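You operate a simulated robot arm through the tools that you are given. There is no shell and no other tool.

Carry out the task below with a simulated two-armed robot. There is one attempt and no reset: what you move stays moved.

JOB
Strap the orange pouch on to the folded boat.
Fine: lift it on to the wooden stand, slide it under both straps and pull both tight.

It is judged by the outcome, as a careful person would: the job done as asked, and still so three seconds after it is handed in. It fails if anything else is knocked over, pushed out of place, dropped, spilled or broken.

ROBOT AND FRAMES
Two 7-joint arms with two-finger grippers on one trunk that stands fixed in place. Base frame: the origin is at the foot of the trunk, x ahead of it, y to its left, z up. Units: mm, rad, N and s.
The left shoulder is at [60, 178, 1223], the right one opposite. With the tool pointing down near the work surface each hand reaches from about 100 to 600 mm from the base axis, measured 20 degrees to its own side. Payload 1.96 kg a hand.
The tool frame of a hand sits at the grasp point between the pads (the TCP): z along the fingers, y along the line on which they close. The tips reach 20 mm beyond it. Largest opening 72 mm; the body of the gripper starts 38 mm behind the TCP.
Orientation is that of the tool frame in the base frame, as [roll, pitch, yaw] about the fixed x, y, z axes, in that order (R = Rz(yaw) Ry(pitch) Rx(roll)). With the fingers straight down and closing along the base's y, the tool's x points along the base's -x, its y along +y and its z along -z.

CONTROLS
- The arms move only by the tool drive_tool. It takes "left_series", "right_series" or both (then of equal length, played together; a hand with none holds still); each is a list of rows, each a list of 6 numbers: the shift along the tool's x, y, z in m, then the turn, a rotation vector about the tool's x, y, z in rad. In form: [[dx, dy, dz, ax, ay, az], ...]. A call has 1 to 20 rows; each row is the pose to reach, as a shift and turn from the pose commanded when the call began, along the tool's axes at that moment. "left_fingers" and "right_fingers" are, for a hand that has rows, the opening in per cent of the stroke, from 0 (shut) to 100 (fully open), set as the call begins (left out, the last holds). Rows are played at 5 a second. More than 50 mm and 0.15 rad between two rows, or a gripper value outside its range, and nothing of the call is played. Where a pose cannot be reached the arm comes as near as it can. A force on the tool above 60 N (or 10 N above the force at the start of the call, whichever is more), or a blocked arm, ends the call early, and 0.2 s more pass. Each finger travels about 153 mm/s and halts on what it meets, pressing with about 21 N; the grip force reading is that of the motor and also rises with nothing between the fingers. The clock runs only during rows and for 0.2 s after the last one: add rows that repeat a pose to give the fingers time. The reply holds the time, the measured pose of the TCP, the force on the tool along the base axes, the opening and the grip force, in the units named above and with some noise, with the torque about the TCP (base axes, N m) and any sound that the robot's microphone picked up.
- Cameras (640 x 400 px; columns grow to the right, rows downward): "scene" is now at [-11.5, -51.4, 1763.5]; the picture's right is [-0.72, -0.70, 0.00], its down [-0.58, 0.59, -0.56] and it looks along [0.39, -0.40, -0.83] (base axes); focal length 335 px, centre (320, 200). "left" rides on the left gripper at [71, -19, -82] in its tool frame; the picture's right is [0.26, 0.97, 0.00], its down [-0.67, 0.18, -0.72] and it looks along [-0.69, 0.19, 0.70] (tool axes); focal length 280 px, centre (320, 200). "right" rides on the right gripper at [71, 19, -82] in its tool frame; the picture's right is [-0.26, 0.97, 0.00], its down [-0.67, -0.18, -0.72] and it looks along [-0.69, -0.19, 0.70] (tool axes); focal length 280 px, centre (320, 200). There is no depth. A picture from a camera that has moved, and an enlarged one, comes with that camera's place and axes in the base frame and with its lens.
- capture(camera): a new picture of that camera. It takes no simulated time.
- lift_body(by): slides the trunk up (or, below 0, down) by that many mm; the arms and the scene camera ride with it, the base frame stays. It gives what a move gives, with no picture.
- aim_head(pan, tilt): turns the head with the scene camera to pan (to the left, within 1.501 rad either way) and tilt (down, from -0.506 to 1.204), counted from straight ahead of the robot. It gives what a move gives.
- inspect(camera, box): a new picture of the part [left, top, right, bottom] of that camera's present view, enlarged. It takes no simulated time.
- close_job(): hands the job in; it is judged then, once.

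Nothing tells you positions but the pictures and the camera data. Unless the task says otherwise, let go and move clear before handing in.

The tools are called after ">>>" by a JSON object that holds its "method" and its "body". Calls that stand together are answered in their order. drive_tool: Moves the arms, as the interface text tells. Its arguments: {"type":"object","properties":{"left_series":{"type":"array","items":{"type":"array","items":{"type":"number"}}},"left_fingers":{"type":"number"},"right_series":{"type":"array","items":{"type":"array","items":{"type":"number"}}},"right_fingers":{"type":"number"}},"required":[]} The other tools are called the same way: lift_body (by) slides the trunk up or down; aim_head (pan, tilt) turns the head that bears the scene camera; capture (camera) takes a picture; inspect (camera, box) takes an enlarged picture of a part of a camera's view; close_job () hands the job in.

At the start:

```text
t: 0.0
left_ee_pos: [470.4, -27.9, 1319.8]
left_ee_rot: [-3.141, -0.001, -3.141]
left_force: [0.3, 0.1, 0.1]
left_torque: [-0.03, -0.02, 0.04]
left_grip_width: 71.8
left_gripper_force: 0.0
right_ee_pos: [293.0, -365.1, 1255.9]
right_ee_rot: [-3.141, 0.003, 3.141]
right_force: [0.4, -1.0, 0.0]
right_torque: [-0.02, 0.0, 0.07]
right_grip_width: 72.1
right_gripper_force: 0.0
trunk travel left (down, up): [-868.0, 122.0]
head pan, tilt: [-0.796, 0.976]
```

scene: 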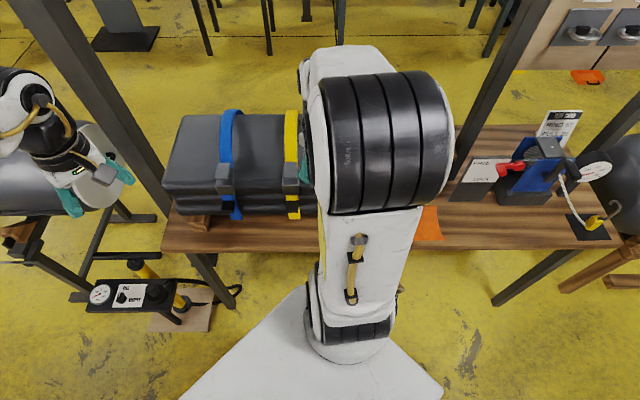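
right: 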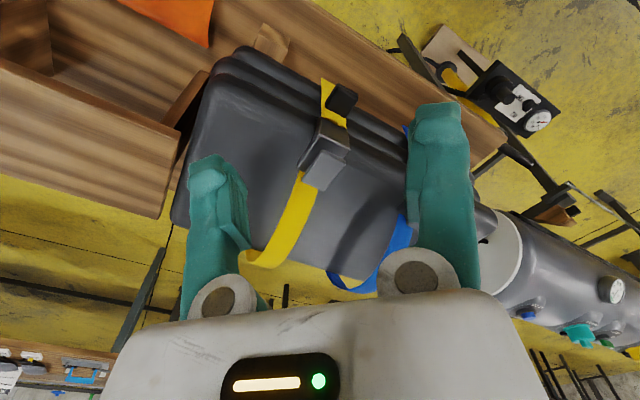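
left: 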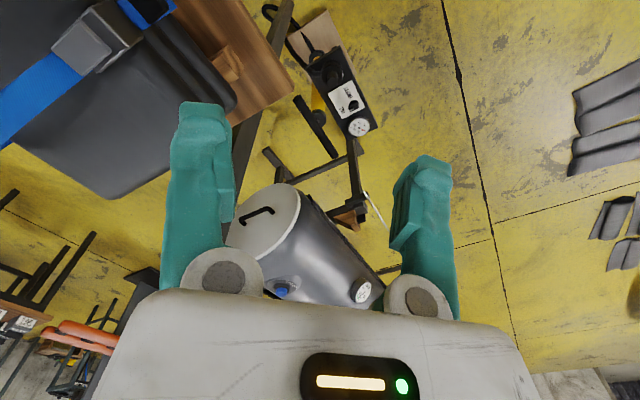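

I see a dark folded boat on a wooden bench with a blue and a yellow strap. Something orange is partly hidden behind the right arm. I'll look closer before moving anything.

>>> {"method": "inspect", "body": {"camera": "scene", "box": [150, 80, 470, 280]}}

>>> {"method": "inspect", "body": {"camera": "right", "box": [0, 0, 640, 400]}}

>>> {"method": "inspect", "body": {"camera": "right", "box": [160, 20, 480, 220]}}

>>> {"method": "inspect", "body": {"camera": "left", "box": [0, 0, 320, 200]}}

```text
2.00 times, centred on (310, 180) of scene
camera zoom: at [-11.5, -51.4, 1763.5], right [-0.72, -0.7, 0.0], down [-0.58, 0.59, -0.56], along [0.39, -0.4, -0.83], focal length 671 px, centre (340, 240)
```

zoom: 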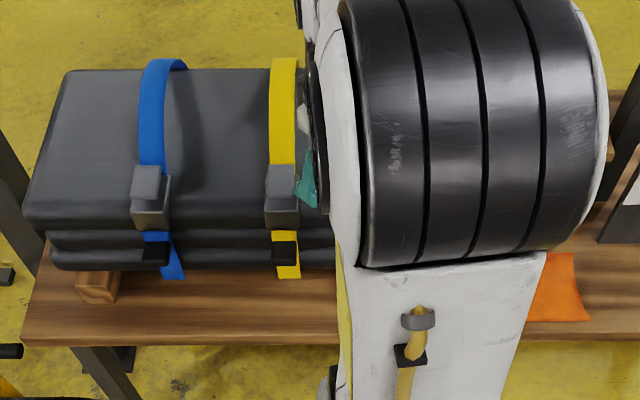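

```text
1.00 times, centred on (320, 200) of right (not enlarged: the box is as wide or as high as the picture)
camera zoom: at [222.6, -346.2, 1337.7], right [0.26, 0.96, 0.0], down [0.67, -0.18, 0.72], along [0.69, -0.19, -0.7], focal length 280 px, centre (320, 200)
```

zoom: 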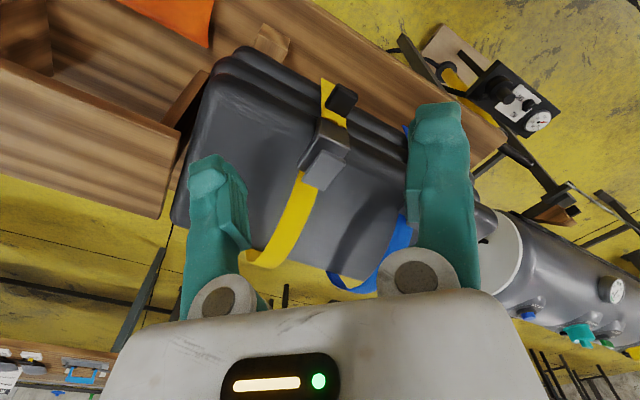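

```text
2.00 times, centred on (320, 120) of right
camera zoom: at [222.6, -346.2, 1337.7], right [0.26, 0.96, 0.0], down [0.67, -0.18, 0.72], along [0.69, -0.19, -0.7], focal length 561 px, centre (320, 360)
```

zoom: 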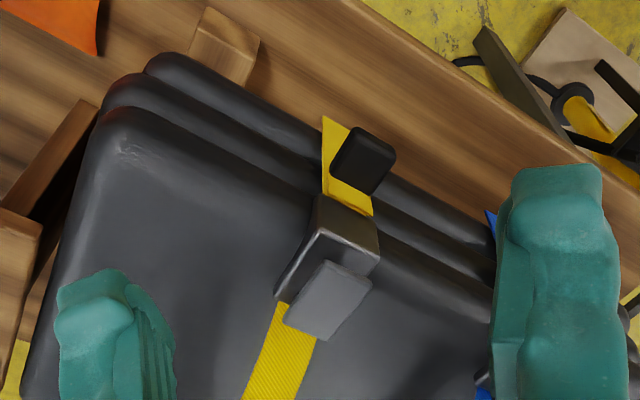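

```text
2.00 times, centred on (160, 100) of left
camera zoom: at [399.3, -47.2, 1402.4], right [-0.26, 0.97, 0.0], down [0.67, 0.18, 0.72], along [0.69, 0.19, -0.7], focal length 561 px, centre (640, 400)
```

zoom: 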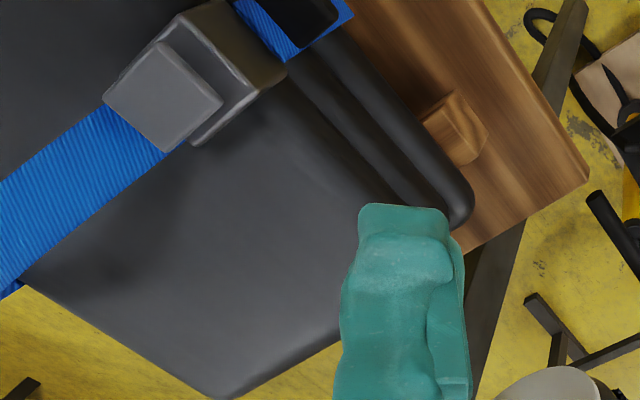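

The right arm blocks the view of the bench's near end. I'll turn the head to look around first.

>>> {"method": "aim_head", "body": {"pan": -1.2, "tilt": 0.9}}

>>> {"method": "capture", "body": {"camera": "scene"}}

>>> {"method": "aim_head", "body": {"pan": -0.4, "tilt": 0.9}}

>>> {"method": "capture", "body": {"camera": "scene"}}

>>> {"method": "aim_head", "body": {"pan": 0.5, "tilt": 0.8}}

>>> {"method": "capture", "body": {"camera": "scene"}}

```text
t: 0.9
left_ee_pos: [471.4, -27.4, 1319.6]
left_ee_rot: [-3.141, 0.001, 3.141]
left_force: [-0.6, -0.6, -0.4]
left_torque: [-0.01, 0.01, -0.02]
left_grip_width: 72.3
left_gripper_force: 0.0
right_ee_pos: [293.5, -365.3, 1255.8]
right_ee_rot: [-3.14, 0.002, 3.141]
right_force: [0.5, 0.5, 0.8]
right_torque: [-0.03, 0.0, 0.01]
right_grip_width: 71.9
right_gripper_force: 0.1
trunk travel left (down, up): [-868.0, 122.0]
head pan, tilt: [-1.201, 0.901]
```

```text
taken
camera scene: at [-33.8, -70.7, 1768.9], right [-0.93, -0.36, 0.0], down [-0.28, 0.73, -0.62], along [0.22, -0.58, -0.78], focal length 335 px, centre (320, 200)
```

scene: 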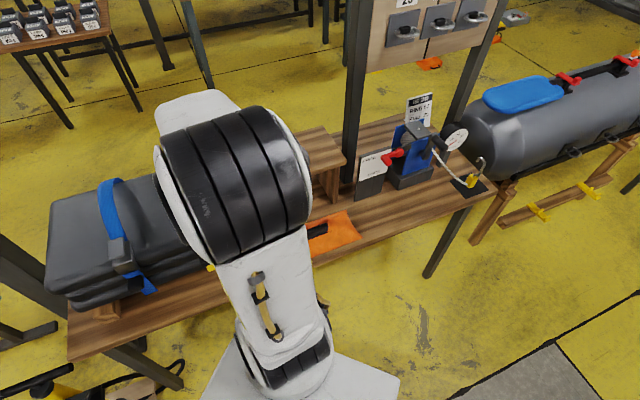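

```text
t: 2.0
left_ee_pos: [471.0, -27.6, 1319.2]
left_ee_rot: [3.141, 0.0, 3.141]
left_force: [-0.7, -0.2, 0.2]
left_torque: [0.04, -0.01, 0.03]
left_grip_width: 71.9
left_gripper_force: 0.0
right_ee_pos: [293.7, -363.8, 1255.0]
right_ee_rot: [-3.14, 0.001, 3.141]
right_force: [-0.3, -0.2, -0.7]
right_torque: [0.01, -0.03, 0.02]
right_grip_width: 72.1
right_gripper_force: 0.0
trunk travel left (down, up): [-868.0, 122.0]
head pan, tilt: [-0.4, 0.901]
```

```text
taken
camera scene: at [8.3, -30.0, 1768.9], right [-0.39, -0.92, 0.0], down [-0.72, 0.31, -0.62], along [0.57, -0.24, -0.78], focal length 335 px, centre (320, 200)
```

scene: 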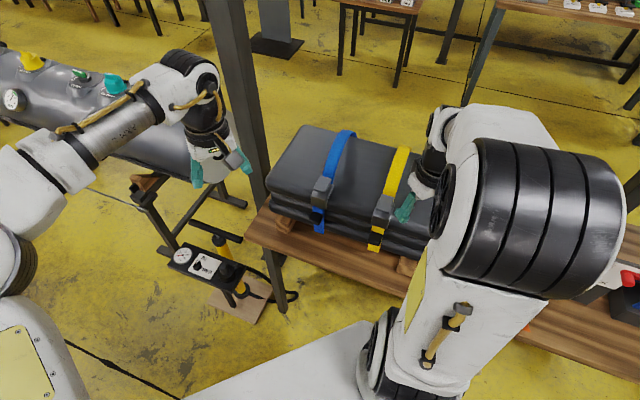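

```text
t: 3.2
left_ee_pos: [469.7, -27.3, 1319.7]
left_ee_rot: [3.141, 0.0, -3.141]
left_force: [-0.4, 0.4, 0.6]
left_torque: [-0.01, -0.02, 0.01]
left_grip_width: 71.9
left_gripper_force: 0.0
right_ee_pos: [293.4, -365.2, 1255.7]
right_ee_rot: [-3.14, 0.002, 3.141]
right_force: [-0.2, 0.5, -0.2]
right_torque: [0.0, -0.01, 0.02]
right_grip_width: 72.2
right_gripper_force: 0.1
trunk travel left (down, up): [-868.0, 122.0]
head pan, tilt: [0.499, 0.799]
```

```text
taken
camera scene: at [9.7, 38.0, 1776.8], right [0.48, -0.88, 0.0], down [-0.63, -0.34, -0.7], along [0.61, 0.33, -0.72], focal length 335 px, centre (320, 200)
```

scene: 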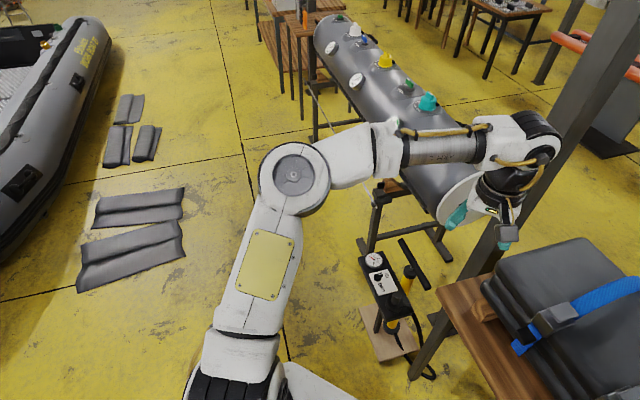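

The yellow buckle is near (426,-393,1083) and the blue one near (552,-263,1083). The bench runs at about 45°, with the pouch and the small wooden stand off the boat's right end. I'll pull the right hand back for a clear view.

>>> {"method": "drive_tool", "body": {"right_series": [[0.03, -0.03, -0.02, 0, 0, 0], [0.06, -0.06, -0.03, 0, 0, 0], [0.09, -0.09, -0.03, 0, 0, 0], [0.12, -0.12, -0.03, 0, 0, 0], [0.15, -0.15, -0.03, 0, 0, 0], [0.18, -0.18, -0.03, 0, 0, 0], [0.2, -0.2, -0.03, 0, 0, 0]]}}

>>> {"method": "aim_head", "body": {"pan": -0.9, "tilt": 0.95}}

>>> {"method": "capture", "body": {"camera": "scene"}}

>>> {"method": "capture", "body": {"camera": "right"}}

```text
t: 4.8
left_ee_pos: [469.6, -28.7, 1320.5]
left_ee_rot: [-3.141, 0.0, -3.141]
left_force: [0.5, 1.1, 0.8]
left_torque: [0.02, -0.03, 0.0]
left_grip_width: 72.2
left_gripper_force: 0.2
right_ee_pos: [100.1, -549.5, 1252.8]
right_ee_rot: [-3.109, 0.008, -3.139]
right_force: [0.7, 0.2, -1.0]
right_torque: [0.06, -0.01, -0.03]
right_grip_width: 72.1
right_gripper_force: 0.0
right hand out of reach, approached as far as the arm can: row 1, 2, 3, 4, 5, 6, 7
trunk travel left (down, up): [-868.0, 122.0]
head pan, tilt: [0.499, 0.799]
```

```text
t: 6.3
left_ee_pos: [470.6, -28.4, 1320.7]
left_ee_rot: [3.141, -0.001, 3.139]
left_force: [-0.3, 0.8, -0.7]
left_torque: [0.03, 0.01, -0.01]
left_grip_width: 72.0
left_gripper_force: 0.0
right_ee_pos: [101.0, -547.9, 1251.6]
right_ee_rot: [-3.106, 0.008, 3.141]
right_force: [-0.1, -0.7, 0.1]
right_torque: [-0.01, 0.01, 0.0]
right_grip_width: 72.0
right_gripper_force: 0.1
trunk travel left (down, up): [-868.0, 122.0]
head pan, tilt: [-0.901, 0.949]
```

```text
taken
camera scene: at [-15.9, -57.5, 1765.3], right [-0.78, -0.62, 0.0], down [-0.51, 0.64, -0.58], along [0.36, -0.46, -0.81], focal length 335 px, centre (320, 200)
```

scene: 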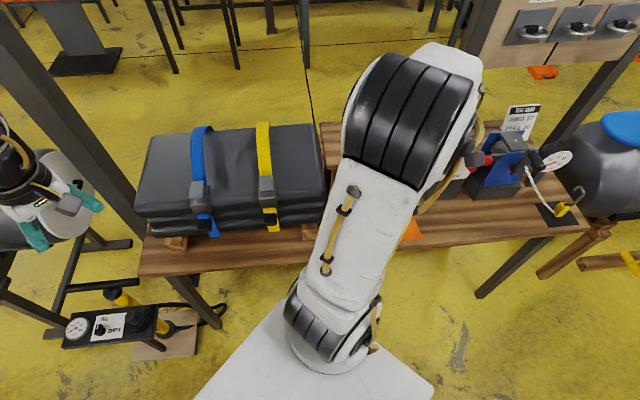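

```text
taken
camera right: at [29.5, -527.6, 1332.9], right [0.26, 0.96, -0.03], down [0.67, -0.16, 0.73], along [0.69, -0.21, -0.69], focal length 280 px, centre (320, 200)
```

right: 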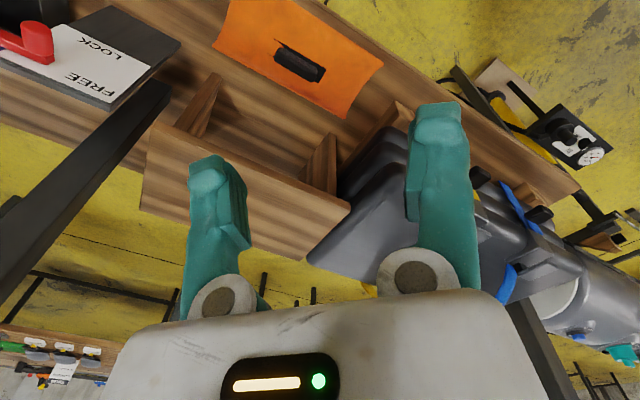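

Clearer now: the pouch has a black handle, the stand is a small wooden table behind it, and there's a device marked LOCK/FREE. I'll zoom in on each.

>>> {"method": "inspect", "body": {"camera": "right", "box": [0, 0, 400, 250]}}

>>> {"method": "inspect", "body": {"camera": "scene", "box": [120, 100, 344, 240]}}

>>> {"method": "inspect", "body": {"camera": "scene", "box": [400, 90, 640, 240]}}

>>> {"method": "inspect", "body": {"camera": "left", "box": [0, 0, 160, 100]}}

```text
1.60 times, centred on (200, 125) of right
camera zoom: at [29.5, -527.6, 1332.9], right [0.26, 0.96, -0.03], down [0.67, -0.16, 0.73], along [0.69, -0.21, -0.69], focal length 449 px, centre (512, 320)
```

zoom: 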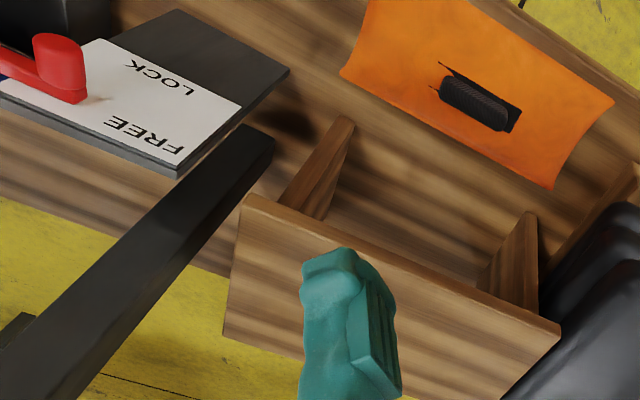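

```text
2.86 times, centred on (232, 170) of scene
camera zoom: at [-15.9, -57.5, 1765.3], right [-0.78, -0.62, 0.0], down [-0.51, 0.64, -0.58], along [0.36, -0.46, -0.81], focal length 958 px, centre (571, 286)
```

zoom: 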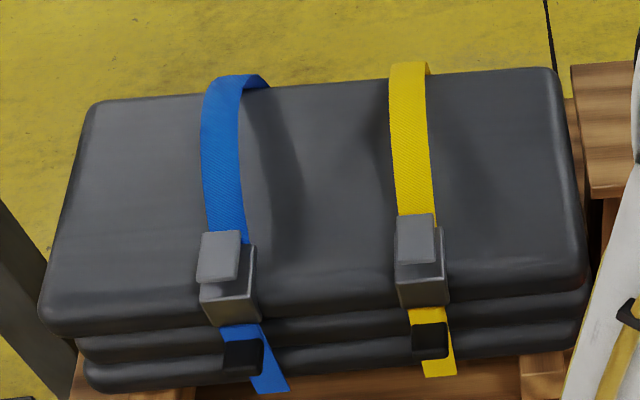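

```text
2.67 times, centred on (520, 165) of scene
camera zoom: at [-15.9, -57.5, 1765.3], right [-0.78, -0.62, 0.0], down [-0.51, 0.64, -0.58], along [0.36, -0.46, -0.81], focal length 894 px, centre (-213, 293)
```

zoom: 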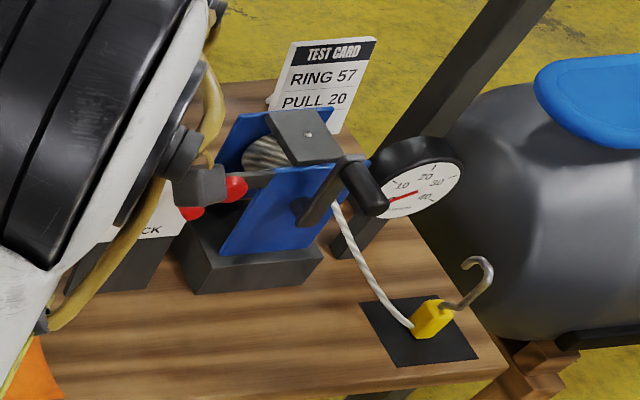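

```text
4.00 times, centred on (80, 50) of left
camera zoom: at [399.4, -47.2, 1402.4], right [-0.26, 0.97, 0.0], down [0.67, 0.18, 0.72], along [0.69, 0.19, -0.7], focal length 1122 px, centre (1280, 800)
```

zoom: 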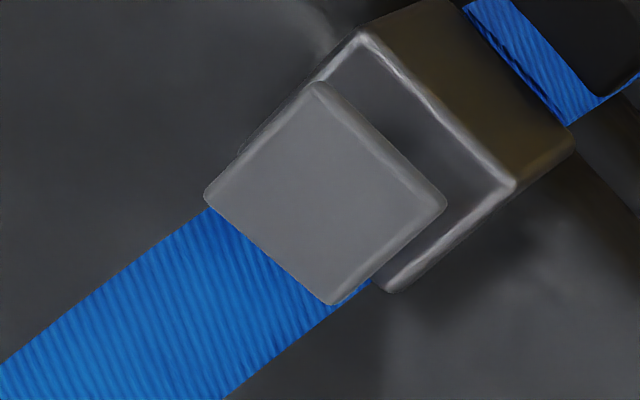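

The props around the winch aren't part of this job. I'll raise the trunk for a second viewpoint so I can measure the heights of the bench, stand and boat.

>>> {"method": "inspect", "body": {"camera": "scene", "box": [120, 190, 280, 290]}}

>>> {"method": "inspect", "body": {"camera": "scene", "box": [280, 110, 440, 260]}}

>>> {"method": "lift_body", "body": {"by": 110}}

>>> {"method": "capture", "body": {"camera": "right"}}

>>> {"method": "capture", "body": {"camera": "scene"}}

>>> {"method": "capture", "body": {"camera": "left"}}

```text
4.00 times, centred on (200, 240) of scene
camera zoom: at [-15.9, -57.5, 1765.3], right [-0.78, -0.62, 0.0], down [-0.51, 0.64, -0.58], along [0.36, -0.46, -0.81], focal length 1342 px, centre (800, 40)
```

zoom: 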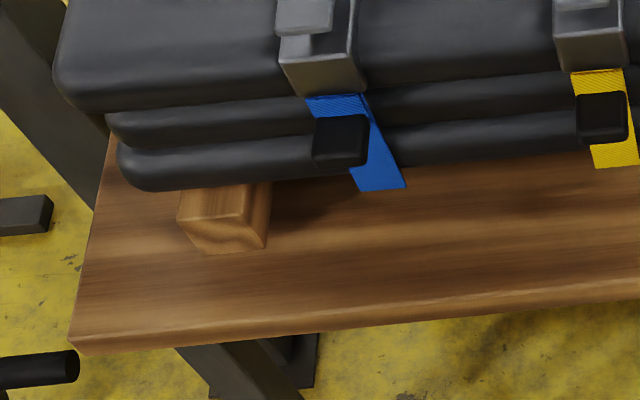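

```text
2.67 times, centred on (360, 185) of scene
camera zoom: at [-15.9, -57.5, 1765.3], right [-0.78, -0.62, 0.0], down [-0.51, 0.64, -0.58], along [0.36, -0.46, -0.81], focal length 894 px, centre (213, 240)
```

zoom: 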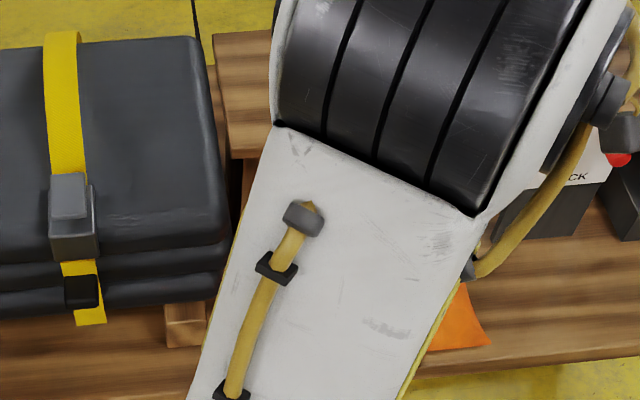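

```text
t: 7.8
left_ee_pos: [471.3, -29.0, 1429.0]
left_ee_rot: [3.141, 0.001, -3.141]
left_force: [0.5, -0.3, -0.6]
left_torque: [-0.03, 0.02, 0.01]
left_grip_width: 71.9
left_gripper_force: 0.0
right_ee_pos: [100.6, -549.2, 1361.2]
right_ee_rot: [-3.106, 0.007, -3.139]
right_force: [-0.2, -0.2, -0.7]
right_torque: [0.01, 0.0, 0.0]
right_grip_width: 72.2
right_gripper_force: 0.2
trunk travel left (down, up): [-978.0, 12.0]
head pan, tilt: [-0.901, 0.949]
```

```text
taken
camera right: at [29.4, -527.8, 1442.8], right [0.26, 0.96, -0.03], down [0.67, -0.16, 0.73], along [0.69, -0.21, -0.69], focal length 280 px, centre (320, 200)
```

right: 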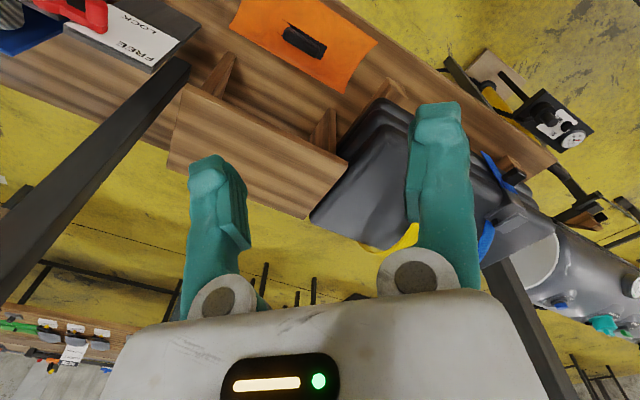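

```text
taken
camera scene: at [-16.0, -57.6, 1875.2], right [-0.78, -0.62, 0.0], down [-0.51, 0.64, -0.58], along [0.36, -0.46, -0.81], focal length 335 px, centre (320, 200)
```

scene: 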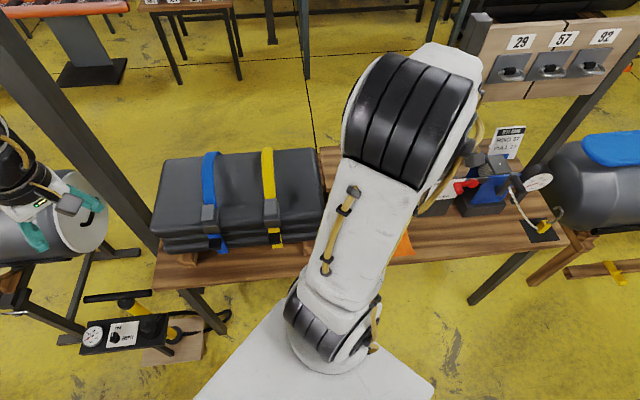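

```text
taken
camera left: at [399.3, -47.3, 1512.3], right [-0.26, 0.97, 0.0], down [0.67, 0.18, 0.72], along [0.69, 0.19, -0.7], focal length 280 px, centre (320, 200)
```

left: 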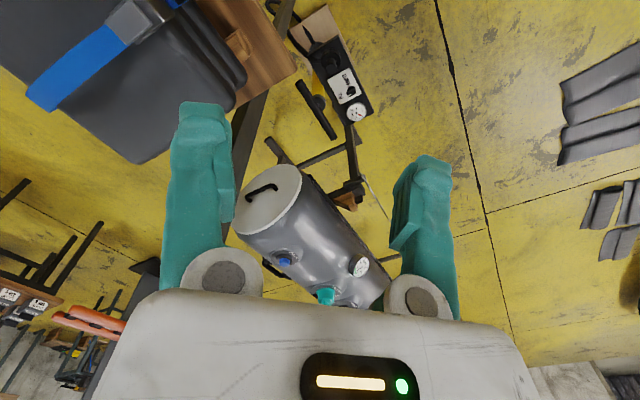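

>>> {"method": "inspect", "body": {"camera": "scene", "box": [140, 140, 300, 240]}}

>>> {"method": "inspect", "body": {"camera": "scene", "box": [140, 200, 300, 300]}}

>>> {"method": "inspect", "body": {"camera": "right", "box": [160, 0, 480, 200]}}

>>> {"method": "inspect", "body": {"camera": "left", "box": [0, 0, 320, 200]}}

```text
4.00 times, centred on (220, 190) of scene
camera zoom: at [-16.0, -57.6, 1875.2], right [-0.78, -0.62, 0.0], down [-0.51, 0.64, -0.58], along [0.36, -0.46, -0.81], focal length 1342 px, centre (720, 240)
```

zoom: 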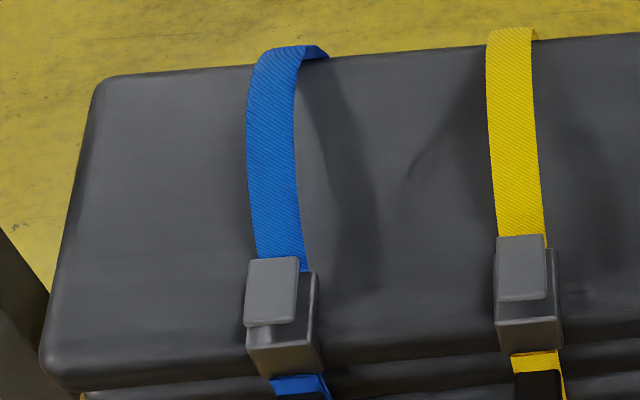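

```text
4.00 times, centred on (220, 250) of scene
camera zoom: at [-16.0, -57.6, 1875.2], right [-0.78, -0.62, 0.0], down [-0.51, 0.64, -0.58], along [0.36, -0.46, -0.81], focal length 1342 px, centre (720, 0)
```

zoom: 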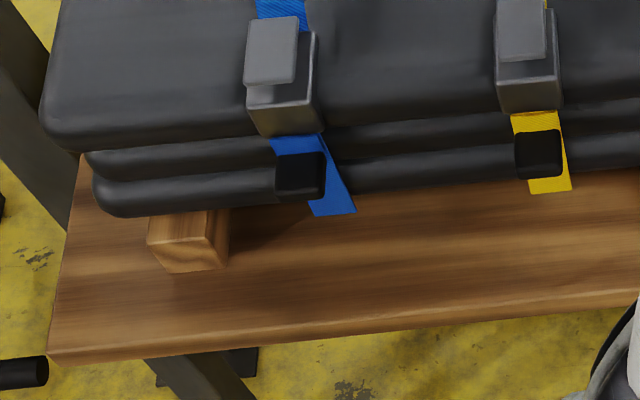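

```text
2.00 times, centred on (320, 100) of right
camera zoom: at [29.4, -527.8, 1442.8], right [0.26, 0.96, -0.03], down [0.67, -0.16, 0.73], along [0.69, -0.21, -0.69], focal length 561 px, centre (320, 400)
```

zoom: 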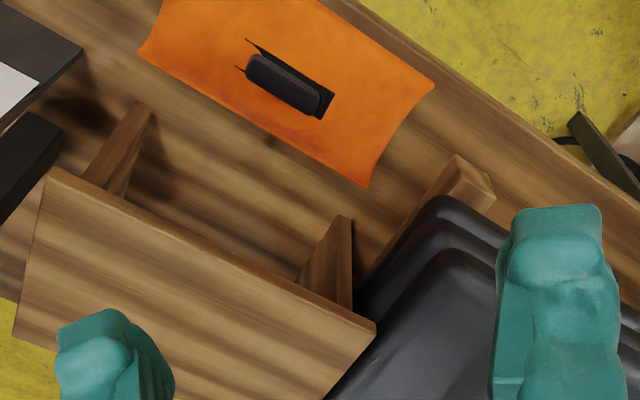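

```text
2.00 times, centred on (160, 100) of left
camera zoom: at [399.3, -47.3, 1512.3], right [-0.26, 0.97, 0.0], down [0.67, 0.18, 0.72], along [0.69, 0.19, -0.7], focal length 561 px, centre (640, 400)
```

zoom: 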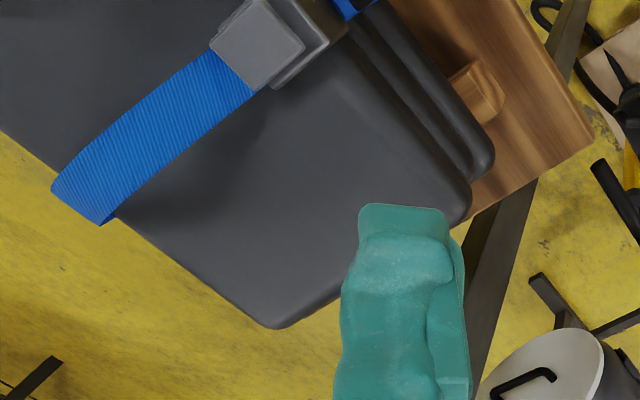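

I need sharper geometry, so I'll move the right hand high over the near side of the bench, turned to face it squarely.

>>> {"method": "drive_tool", "body": {"right_series": [[-0.026, 0.026, -0.012, 0, 0, 0.104], [-0.052, 0.052, -0.024, 0, 0, 0.208], [-0.078, 0.078, -0.036, 0, 0, 0.312], [-0.104, 0.104, -0.048, 0, 0, 0.416], [-0.13, 0.129, -0.059, 0, 0, 0.52], [-0.13, 0.129, -0.059, 0, 0, 0.52]]}}

>>> {"method": "capture", "body": {"camera": "right"}}

>>> {"method": "capture", "body": {"camera": "scene"}}

```text
t: 9.2
left_ee_pos: [469.4, -29.3, 1430.6]
left_ee_rot: [-3.141, -0.001, -3.141]
left_force: [-0.2, -1.5, -0.6]
left_torque: [0.01, -0.04, -0.01]
left_grip_width: 72.0
left_gripper_force: 0.1
right_ee_pos: [227.9, -419.2, 1375.2]
right_ee_rot: [-3.113, 0.026, 2.621]
right_force: [-0.4, -0.3, 0.5]
right_torque: [-0.03, -0.03, -0.02]
right_grip_width: 71.9
right_gripper_force: 0.0
right hand out of reach, approached as far as the arm can: row 1, 2, 3, 4, 5, 6
trunk travel left (down, up): [-978.0, 12.0]
head pan, tilt: [-0.901, 0.949]
```

```text
taken
camera right: at [174.6, -365.0, 1455.2], right [0.71, 0.71, -0.02], down [0.49, -0.47, 0.74], along [0.51, -0.53, -0.68], focal length 280 px, centre (320, 200)
```

right: 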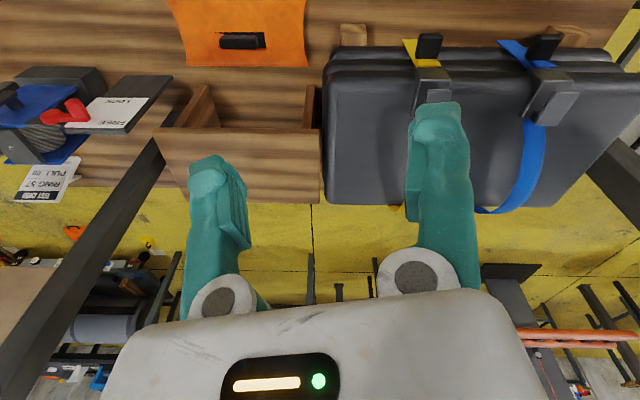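

```text
taken
camera scene: at [-17.0, -58.2, 1875.3], right [-0.78, -0.62, 0.0], down [-0.5, 0.64, -0.58], along [0.36, -0.46, -0.81], focal length 335 px, centre (320, 200)
```

scene: 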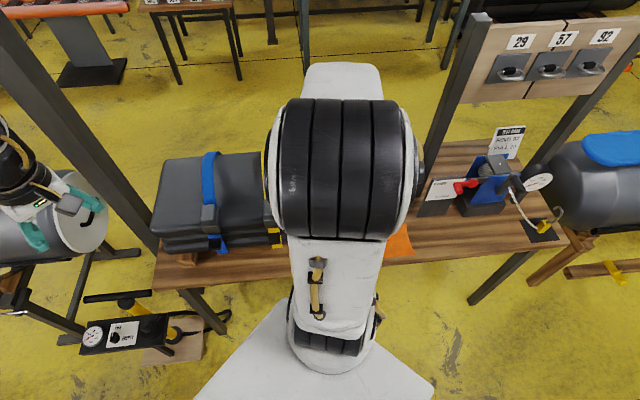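

This view lines up with the bench but is upside-down: the top of the picture is the near side. The stand's shelf butts against the boat's right end. I'll zoom in.

>>> {"method": "inspect", "body": {"camera": "right", "box": [130, 0, 370, 150]}}

>>> {"method": "inspect", "body": {"camera": "right", "box": [130, 90, 370, 240]}}

>>> {"method": "inspect", "body": {"camera": "right", "box": [310, 0, 640, 206]}}

```text
2.67 times, centred on (250, 75) of right
camera zoom: at [174.6, -365.0, 1455.2], right [0.71, 0.71, -0.02], down [0.49, -0.47, 0.74], along [0.51, -0.53, -0.68], focal length 748 px, centre (507, 533)
```

zoom: 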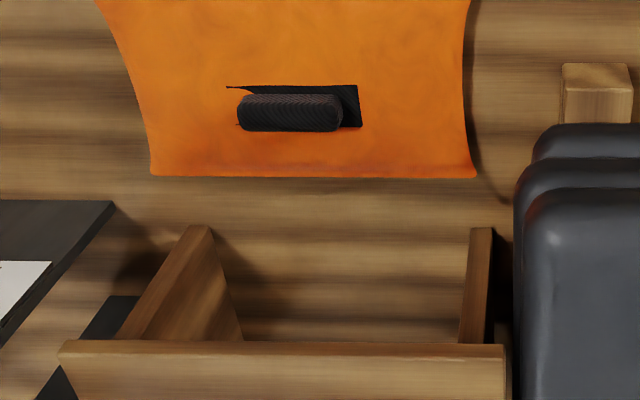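

```text
2.67 times, centred on (250, 165) of right
camera zoom: at [174.6, -365.0, 1455.2], right [0.71, 0.71, -0.02], down [0.49, -0.47, 0.74], along [0.51, -0.53, -0.68], focal length 748 px, centre (507, 293)
```

zoom: 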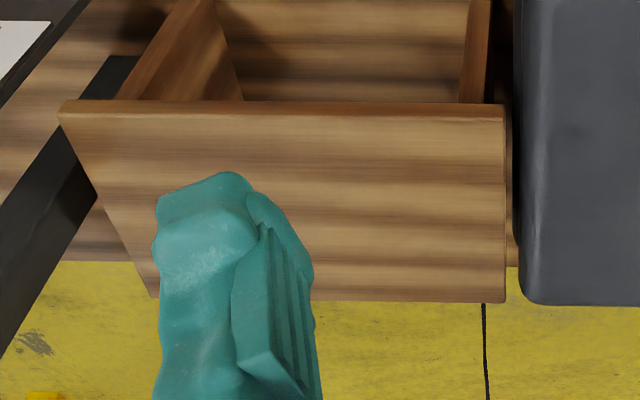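

```text
1.94 times, centred on (475, 103) of right
camera zoom: at [174.6, -365.0, 1455.2], right [0.71, 0.71, -0.02], down [0.49, -0.47, 0.74], along [0.51, -0.53, -0.68], focal length 544 px, centre (19, 388)
```

zoom: 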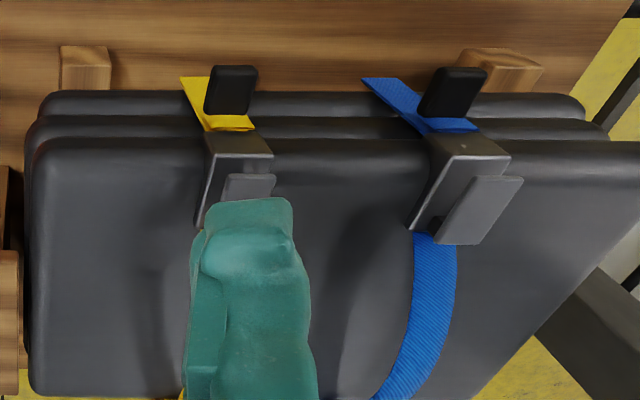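

From two hand views: the stand's shelf is about 303×190 mm with its top near z≈1022, level with the boat top. Its front-right corner is near (372,-578). The pouch handle is near (192,-626,856) and runs along the bench. Now I'll test the right arm's reach over the stand with the fingers turned to close across the bench.

>>> {"method": "drive_tool", "body": {"right_series": [[-0.019, -0.011, 0.02, 0, 0, -0.146], [-0.039, -0.022, 0.04, 0, 0, -0.292], [-0.058, -0.034, 0.061, 0, 0, -0.438], [-0.077, -0.045, 0.081, 0, 0, -0.584], [-0.097, -0.056, 0.101, 0, 0, -0.73], [-0.116, -0.067, 0.122, 0, 0, -0.876], [-0.135, -0.079, 0.142, 0, 0, -1.022], [-0.155, -0.09, 0.162, 0, 0, -1.168], [-0.174, -0.101, 0.182, 0, 0, -1.313], [-0.174, -0.101, 0.182, 0, 0, -1.313]]}}

>>> {"method": "capture", "body": {"camera": "right"}}

>>> {"method": "capture", "body": {"camera": "scene"}}

```text
t: 11.3
left_ee_pos: [470.6, -28.5, 1429.7]
left_ee_rot: [-3.14, 0.0, -3.14]
left_force: [-0.6, 0.7, 0.1]
left_torque: [0.01, -0.01, 0.0]
left_grip_width: 72.0
left_gripper_force: 0.0
right_ee_pos: [330.3, -600.6, 1201.2]
right_ee_rot: [-3.111, -0.021, -2.348]
right_force: [0.6, -1.0, 0.0]
right_torque: [0.01, 0.0, 0.02]
right_grip_width: 71.8
right_gripper_force: 0.0
trunk travel left (down, up): [-978.0, 12.0]
head pan, tilt: [-0.901, 0.949]
```

```text
taken
camera right: at [265.7, -634.5, 1284.5], right [-0.51, 0.86, -0.03], down [0.6, 0.38, 0.71], along [0.62, 0.34, -0.71], focal length 280 px, centre (320, 200)
```

right: 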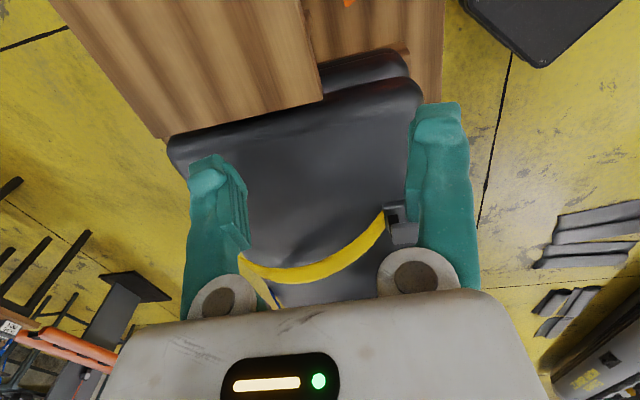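

```text
taken
camera scene: at [-16.3, -56.8, 1875.3], right [-0.78, -0.62, 0.0], down [-0.5, 0.64, -0.58], along [0.36, -0.46, -0.81], focal length 335 px, centre (320, 200)
```

scene: 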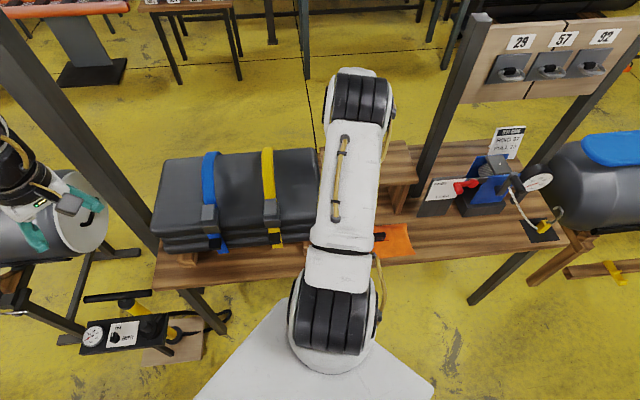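

It reaches there fine, and this view shows the yellow strap's arch. I'll zoom in.

>>> {"method": "inspect", "body": {"camera": "right", "box": [160, 30, 480, 310]}}

>>> {"method": "inspect", "body": {"camera": "scene", "box": [140, 130, 460, 290]}}

>>> {"method": "inspect", "body": {"camera": "scene", "box": [360, 120, 480, 280]}}

```text
1.43 times, centred on (320, 170) of right
camera zoom: at [265.7, -634.5, 1284.5], right [-0.51, 0.86, -0.03], down [0.6, 0.38, 0.71], along [0.62, 0.34, -0.71], focal length 401 px, centre (320, 243)
```

zoom: 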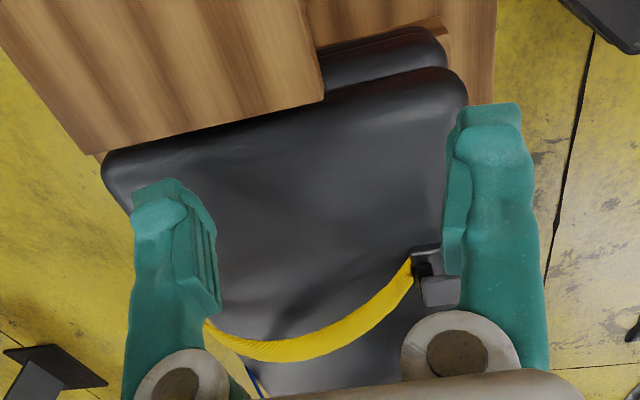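

```text
2.00 times, centred on (300, 210) of scene
camera zoom: at [-16.3, -56.8, 1875.3], right [-0.78, -0.62, 0.0], down [-0.5, 0.64, -0.58], along [0.36, -0.46, -0.81], focal length 671 px, centre (360, 180)
```

zoom: 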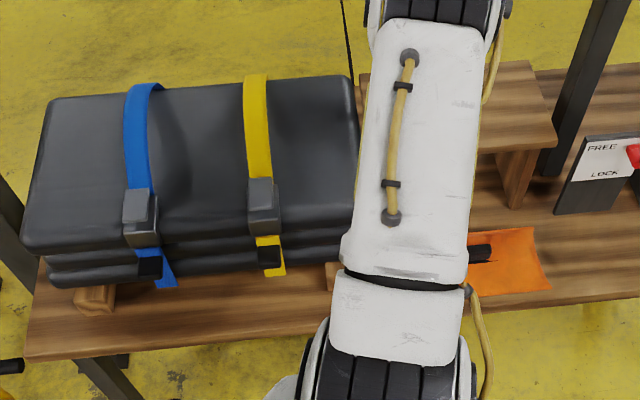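

```text
2.50 times, centred on (420, 200) of scene
camera zoom: at [-16.3, -56.8, 1875.3], right [-0.78, -0.62, 0.0], down [-0.5, 0.64, -0.58], along [0.36, -0.46, -0.81], focal length 838 px, centre (70, 200)
```

zoom: 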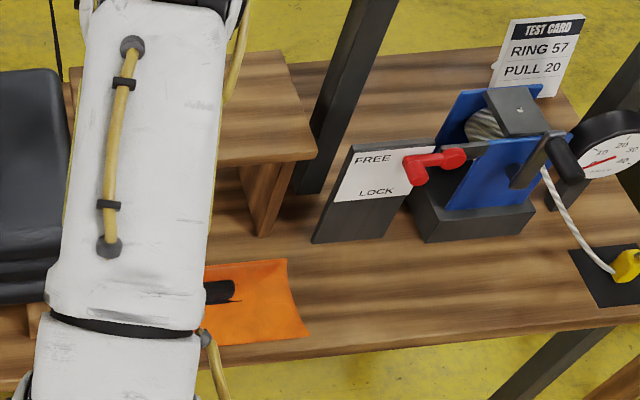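

The strap arches about 90 mm above the boat, so there's ample room for the pouch. I'll test how far the hand reaches over the shelf at carrying height, and square it up to vertical.

>>> {"method": "drive_tool", "body": {"right_series": [[0.001, -0.012, 0.02, -0.008, -0.005, 0], [0.002, -0.024, 0.041, -0.015, -0.01, 0], [0.003, -0.036, 0.062, -0.023, -0.016, 0], [0.004, -0.048, 0.082, -0.0306, -0.021, 0], [0.004, -0.048, 0.082, -0.0306, -0.021, 0]]}}

>>> {"method": "capture", "body": {"camera": "right"}}

```text
t: 12.6
left_ee_pos: [470.3, -27.7, 1428.4]
left_ee_rot: [-3.141, 0.002, -3.141]
left_force: [0.9, 0.0, -0.3]
left_torque: [0.04, 0.0, 0.01]
left_grip_width: 71.9
left_gripper_force: 0.0
right_ee_pos: [356.4, -634.9, 1130.2]
right_ee_rot: [-3.139, 0.0, -2.347]
right_force: [-0.3, 0.4, 0.9]
right_torque: [0.01, -0.03, 0.01]
right_grip_width: 72.0
right_gripper_force: 0.0
right hand out of reach, approached as far as the arm can: row 4, 5
trunk travel left (down, up): [-978.0, 12.0]
head pan, tilt: [-0.901, 0.949]
```

```text
taken
camera right: at [293.9, -671.7, 1212.9], right [-0.5, 0.86, 0.0], down [0.6, 0.35, 0.71], along [0.62, 0.36, -0.7], focal length 280 px, centre (320, 200)
```

right: 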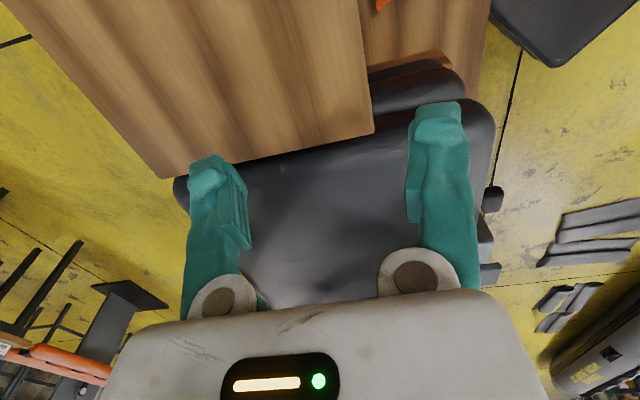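

The reach limit is about (356,-635) at this trunk height, which is enough. Next I'll move to above the pouch handle, lower the trunk and take a look.

>>> {"method": "drive_tool", "body": {"right_series": [[0.027, 0.031, 0, 0, 0, 0], [0.054, 0.062, 0, 0, 0, 0], [0.081, 0.093, 0, 0, 0, 0], [0.1085, 0.1233, 0, 0, 0, 0], [0.1085, 0.1233, 0.04, 0, 0, 0], [0.1085, 0.1233, 0.07, 0, 0, 0], [0.1085, 0.1233, 0.07, 0, 0, 0]]}}

>>> {"method": "lift_body", "body": {"by": -110}}

>>> {"method": "capture", "body": {"camera": "right"}}

>>> {"method": "capture", "body": {"camera": "scene"}}

```text
t: 14.2
left_ee_pos: [470.7, -27.2, 1429.9]
left_ee_rot: [-3.14, 0.001, -3.141]
left_force: [0.4, 0.5, 0.0]
left_torque: [-0.03, -0.04, 0.02]
left_grip_width: 71.9
left_gripper_force: 0.0
right_ee_pos: [194.5, -624.1, 1060.0]
right_ee_rot: [-3.141, -0.001, -2.35]
right_force: [0.2, 0.4, 1.1]
right_torque: [-0.01, -0.02, -0.01]
right_grip_width: 72.1
right_gripper_force: 0.1
trunk travel left (down, up): [-978.0, 12.0]
head pan, tilt: [-0.901, 0.949]
```

```text
t: 15.6
left_ee_pos: [470.5, -28.2, 1320.2]
left_ee_rot: [-3.14, -0.002, 3.14]
left_force: [0.8, 0.3, 1.2]
left_torque: [0.02, -0.03, 0.01]
left_grip_width: 72.0
left_gripper_force: 0.0
right_ee_pos: [195.4, -625.0, 949.8]
right_ee_rot: [3.141, 0.0, -2.35]
right_force: [-0.7, 0.2, 1.4]
right_torque: [0.01, 0.03, -0.03]
right_grip_width: 71.9
right_gripper_force: 0.1
trunk travel left (down, up): [-868.0, 122.0]
head pan, tilt: [-0.901, 0.949]
```

```text
taken
camera right: at [131.2, -662.8, 1032.2], right [-0.5, 0.86, 0.0], down [0.6, 0.35, 0.72], along [0.62, 0.36, -0.7], focal length 280 px, centre (320, 200)
```

right: 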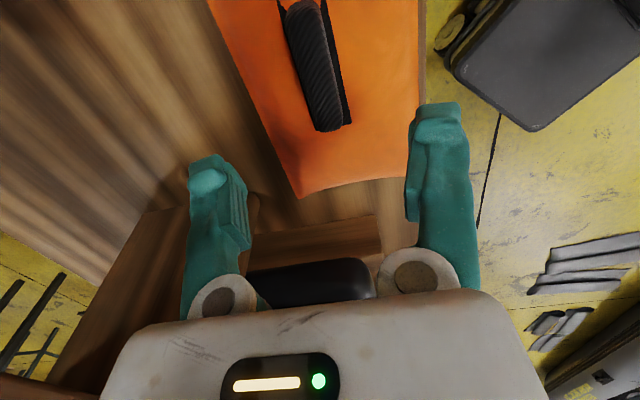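

```text
taken
camera scene: at [-16.1, -57.6, 1765.3], right [-0.78, -0.62, 0.0], down [-0.5, 0.64, -0.58], along [0.36, -0.46, -0.81], focal length 335 px, centre (320, 200)
```

scene: 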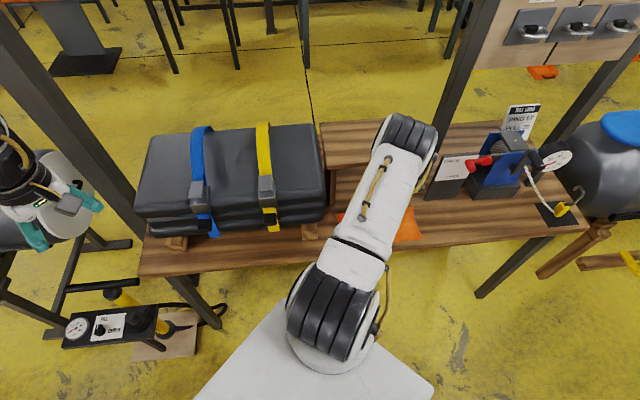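

The hand is above the handle. I'll zoom to centre it before descending.

>>> {"method": "inspect", "body": {"camera": "right", "box": [200, 0, 440, 210]}}

>>> {"method": "inspect", "body": {"camera": "scene", "box": [310, 100, 470, 280]}}

```text
1.90 times, centred on (320, 105) of right
camera zoom: at [131.2, -662.8, 1032.2], right [-0.5, 0.86, 0.0], down [0.6, 0.35, 0.72], along [0.62, 0.36, -0.7], focal length 534 px, centre (320, 381)
```

zoom: 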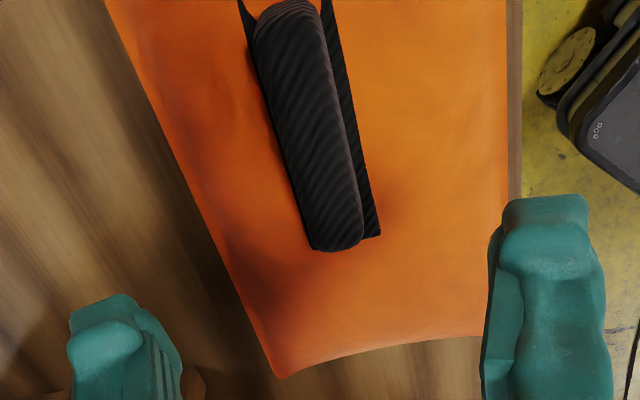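

```text
2.22 times, centred on (390, 190) of scene
camera zoom: at [-16.1, -57.6, 1765.3], right [-0.78, -0.62, 0.0], down [-0.5, 0.64, -0.58], along [0.36, -0.46, -0.81], focal length 745 px, centre (164, 222)
```

zoom: 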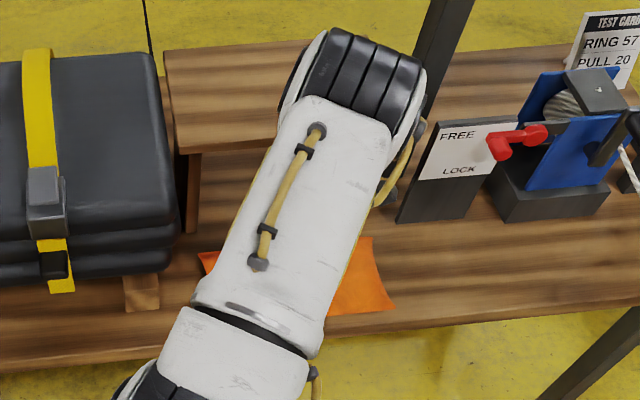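

Handle is nearly centred. I'll descend most of the way and check again.

>>> {"method": "drive_tool", "body": {"right_series": [[0.002, -0.001, 0.03, 0, 0, 0], [0.004, -0.003, 0.06, 0, 0, 0], [0.004, -0.003, 0.08, 0, 0, 0], [0.004, -0.003, 0.08, 0, 0, 0]], "right_fingers": 100}}

>>> {"method": "inspect", "body": {"camera": "right", "box": [160, 0, 480, 210]}}

```text
t: 16.6
left_ee_pos: [469.0, -27.6, 1319.5]
left_ee_rot: [3.141, 0.002, 3.141]
left_force: [-0.6, -0.4, 0.6]
left_torque: [0.0, -0.01, -0.01]
left_grip_width: 72.2
left_gripper_force: 0.0
right_ee_pos: [194.4, -630.7, 868.9]
right_ee_rot: [3.138, 0.001, -2.349]
right_force: [-0.4, 0.3, -0.4]
right_torque: [-0.01, 0.01, 0.0]
right_grip_width: 71.8
right_gripper_force: 0.0
trunk travel left (down, up): [-868.0, 122.0]
head pan, tilt: [-0.901, 0.949]
```

```text
1.90 times, centred on (320, 105) of right
camera zoom: at [130.9, -668.2, 950.8], right [-0.5, 0.86, 0.0], down [0.6, 0.35, 0.72], along [0.62, 0.36, -0.7], focal length 534 px, centre (320, 381)
```

zoom: 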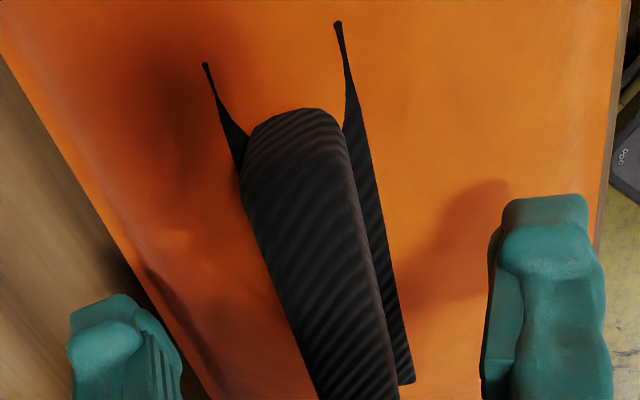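

>>> {"method": "drive_tool", "body": {"right_series": [[0, 0, 0.005, 0, 0, 0], [0, 0, 0.01, 0, 0, 0], [0, 0, 0.012, 0, 0, 0]]}}

>>> {"method": "inspect", "body": {"camera": "right", "box": [160, 0, 480, 210]}}

```text
t: 17.4
left_ee_pos: [470.8, -27.6, 1319.0]
left_ee_rot: [-3.141, 0.0, 3.141]
left_force: [0.2, -0.9, 0.4]
left_torque: [0.01, 0.01, -0.01]
left_grip_width: 72.2
left_gripper_force: 0.1
right_ee_pos: [193.2, -630.7, 857.6]
right_ee_rot: [3.14, 0.001, -2.349]
right_force: [0.2, 0.4, 0.0]
right_torque: [-0.01, -0.03, -0.01]
right_grip_width: 71.9
right_gripper_force: 0.0
trunk travel left (down, up): [-868.0, 122.0]
head pan, tilt: [-0.901, 0.949]
```

```text
1.90 times, centred on (320, 105) of right
camera zoom: at [130.4, -667.5, 940.5], right [-0.5, 0.86, 0.0], down [0.6, 0.35, 0.72], along [0.62, 0.36, -0.7], focal length 534 px, centre (320, 381)
```

zoom: 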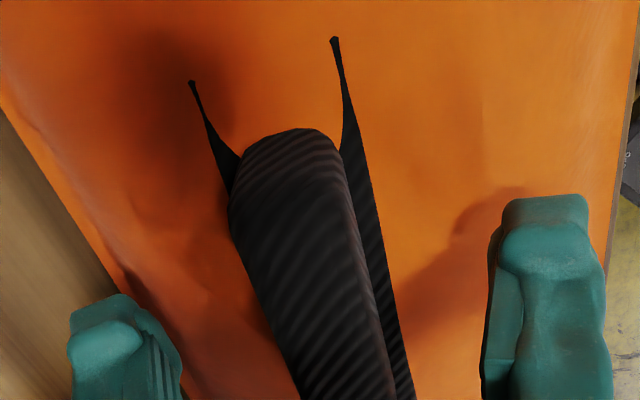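

>>> {"method": "drive_tool", "body": {"right_series": [[0, 0, 0.004, 0, 0, 0], [0, 0, 0.008, 0, 0, 0], [0, 0, 0.008, 0, 0, 0]]}}

>>> {"method": "inspect", "body": {"camera": "right", "box": [160, 0, 480, 210]}}

```text
t: 18.2
left_ee_pos: [470.0, -25.9, 1321.0]
left_ee_rot: [-3.14, -0.001, -3.14]
left_force: [-0.1, 0.8, 0.3]
left_torque: [-0.01, 0.0, -0.01]
left_grip_width: 71.8
left_gripper_force: 0.1
right_ee_pos: [193.1, -629.4, 853.2]
right_ee_rot: [-3.138, -0.002, -2.347]
right_force: [2.4, -3.3, 26.0]
right_torque: [0.6, 0.61, 0.06]
right_grip_width: 72.1
right_gripper_force: 0.0
trunk travel left (down, up): [-868.0, 122.0]
head pan, tilt: [-0.901, 0.949]
```

```text
1.90 times, centred on (320, 105) of right
camera zoom: at [130.1, -667.1, 935.7], right [-0.5, 0.86, 0.0], down [0.6, 0.36, 0.71], along [0.62, 0.36, -0.7], focal length 534 px, centre (320, 381)
```

zoom: 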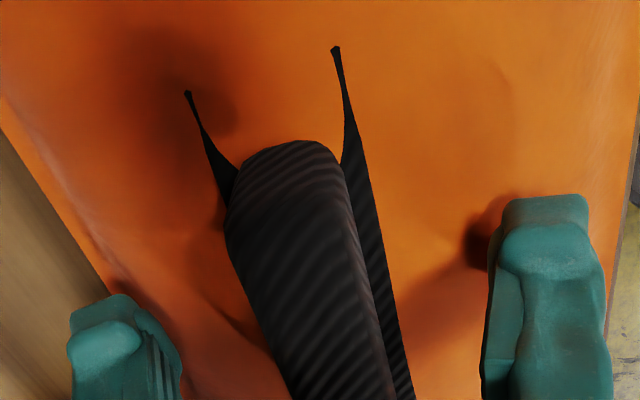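

Fingertips touched the pouch surface at about z=833. I'll back off a few millimetres and close on the handle.

>>> {"method": "drive_tool", "body": {"right_series": [[0, 0, -0.005, 0, 0, 0], [0, 0, -0.005, 0, 0, 0]]}}

>>> {"method": "drive_tool", "body": {"right_series": [[0, 0, 0, 0, 0, 0], [0, 0, 0, 0, 0, 0], [0, 0, 0, 0, 0, 0], [0, 0, 0, 0, 0, 0]], "right_fingers": 0}}

>>> {"method": "inspect", "body": {"camera": "right", "box": [160, 0, 480, 210]}}

```text
t: 18.8
left_ee_pos: [470.2, -27.2, 1320.3]
left_ee_rot: [3.141, 0.001, 3.14]
left_force: [0.6, -0.4, 0.2]
left_torque: [0.01, 0.02, -0.04]
left_grip_width: 71.9
left_gripper_force: 0.0
right_ee_pos: [192.9, -629.1, 854.5]
right_ee_rot: [3.138, 0.002, -2.349]
right_force: [-0.4, 0.1, -0.7]
right_torque: [0.02, -0.03, -0.01]
right_grip_width: 72.0
right_gripper_force: 0.0
trunk travel left (down, up): [-868.0, 122.0]
head pan, tilt: [-0.901, 0.949]
```

```text
t: 19.8
left_ee_pos: [471.3, -27.4, 1321.1]
left_ee_rot: [3.141, 0.0, -3.141]
left_force: [0.0, 0.7, 0.3]
left_torque: [0.01, 0.0, 0.02]
left_grip_width: 72.1
left_gripper_force: 0.0
right_ee_pos: [193.5, -628.9, 855.4]
right_ee_rot: [3.141, -0.002, -2.349]
right_force: [1.0, 0.9, 5.7]
right_torque: [0.01, 0.0, 0.01]
right_grip_width: 19.4
right_gripper_force: 20.5
trunk travel left (down, up): [-868.0, 122.0]
head pan, tilt: [-0.901, 0.949]
```

```text
1.90 times, centred on (320, 105) of right
camera zoom: at [129.9, -666.9, 937.9], right [-0.5, 0.86, 0.0], down [0.6, 0.35, 0.72], along [0.62, 0.36, -0.7], focal length 534 px, centre (320, 381)
```

zoom: 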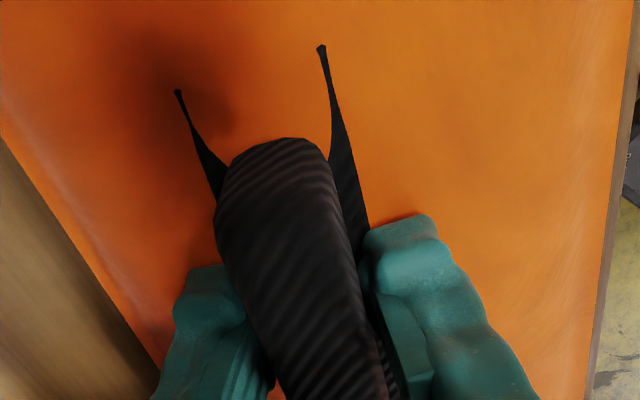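

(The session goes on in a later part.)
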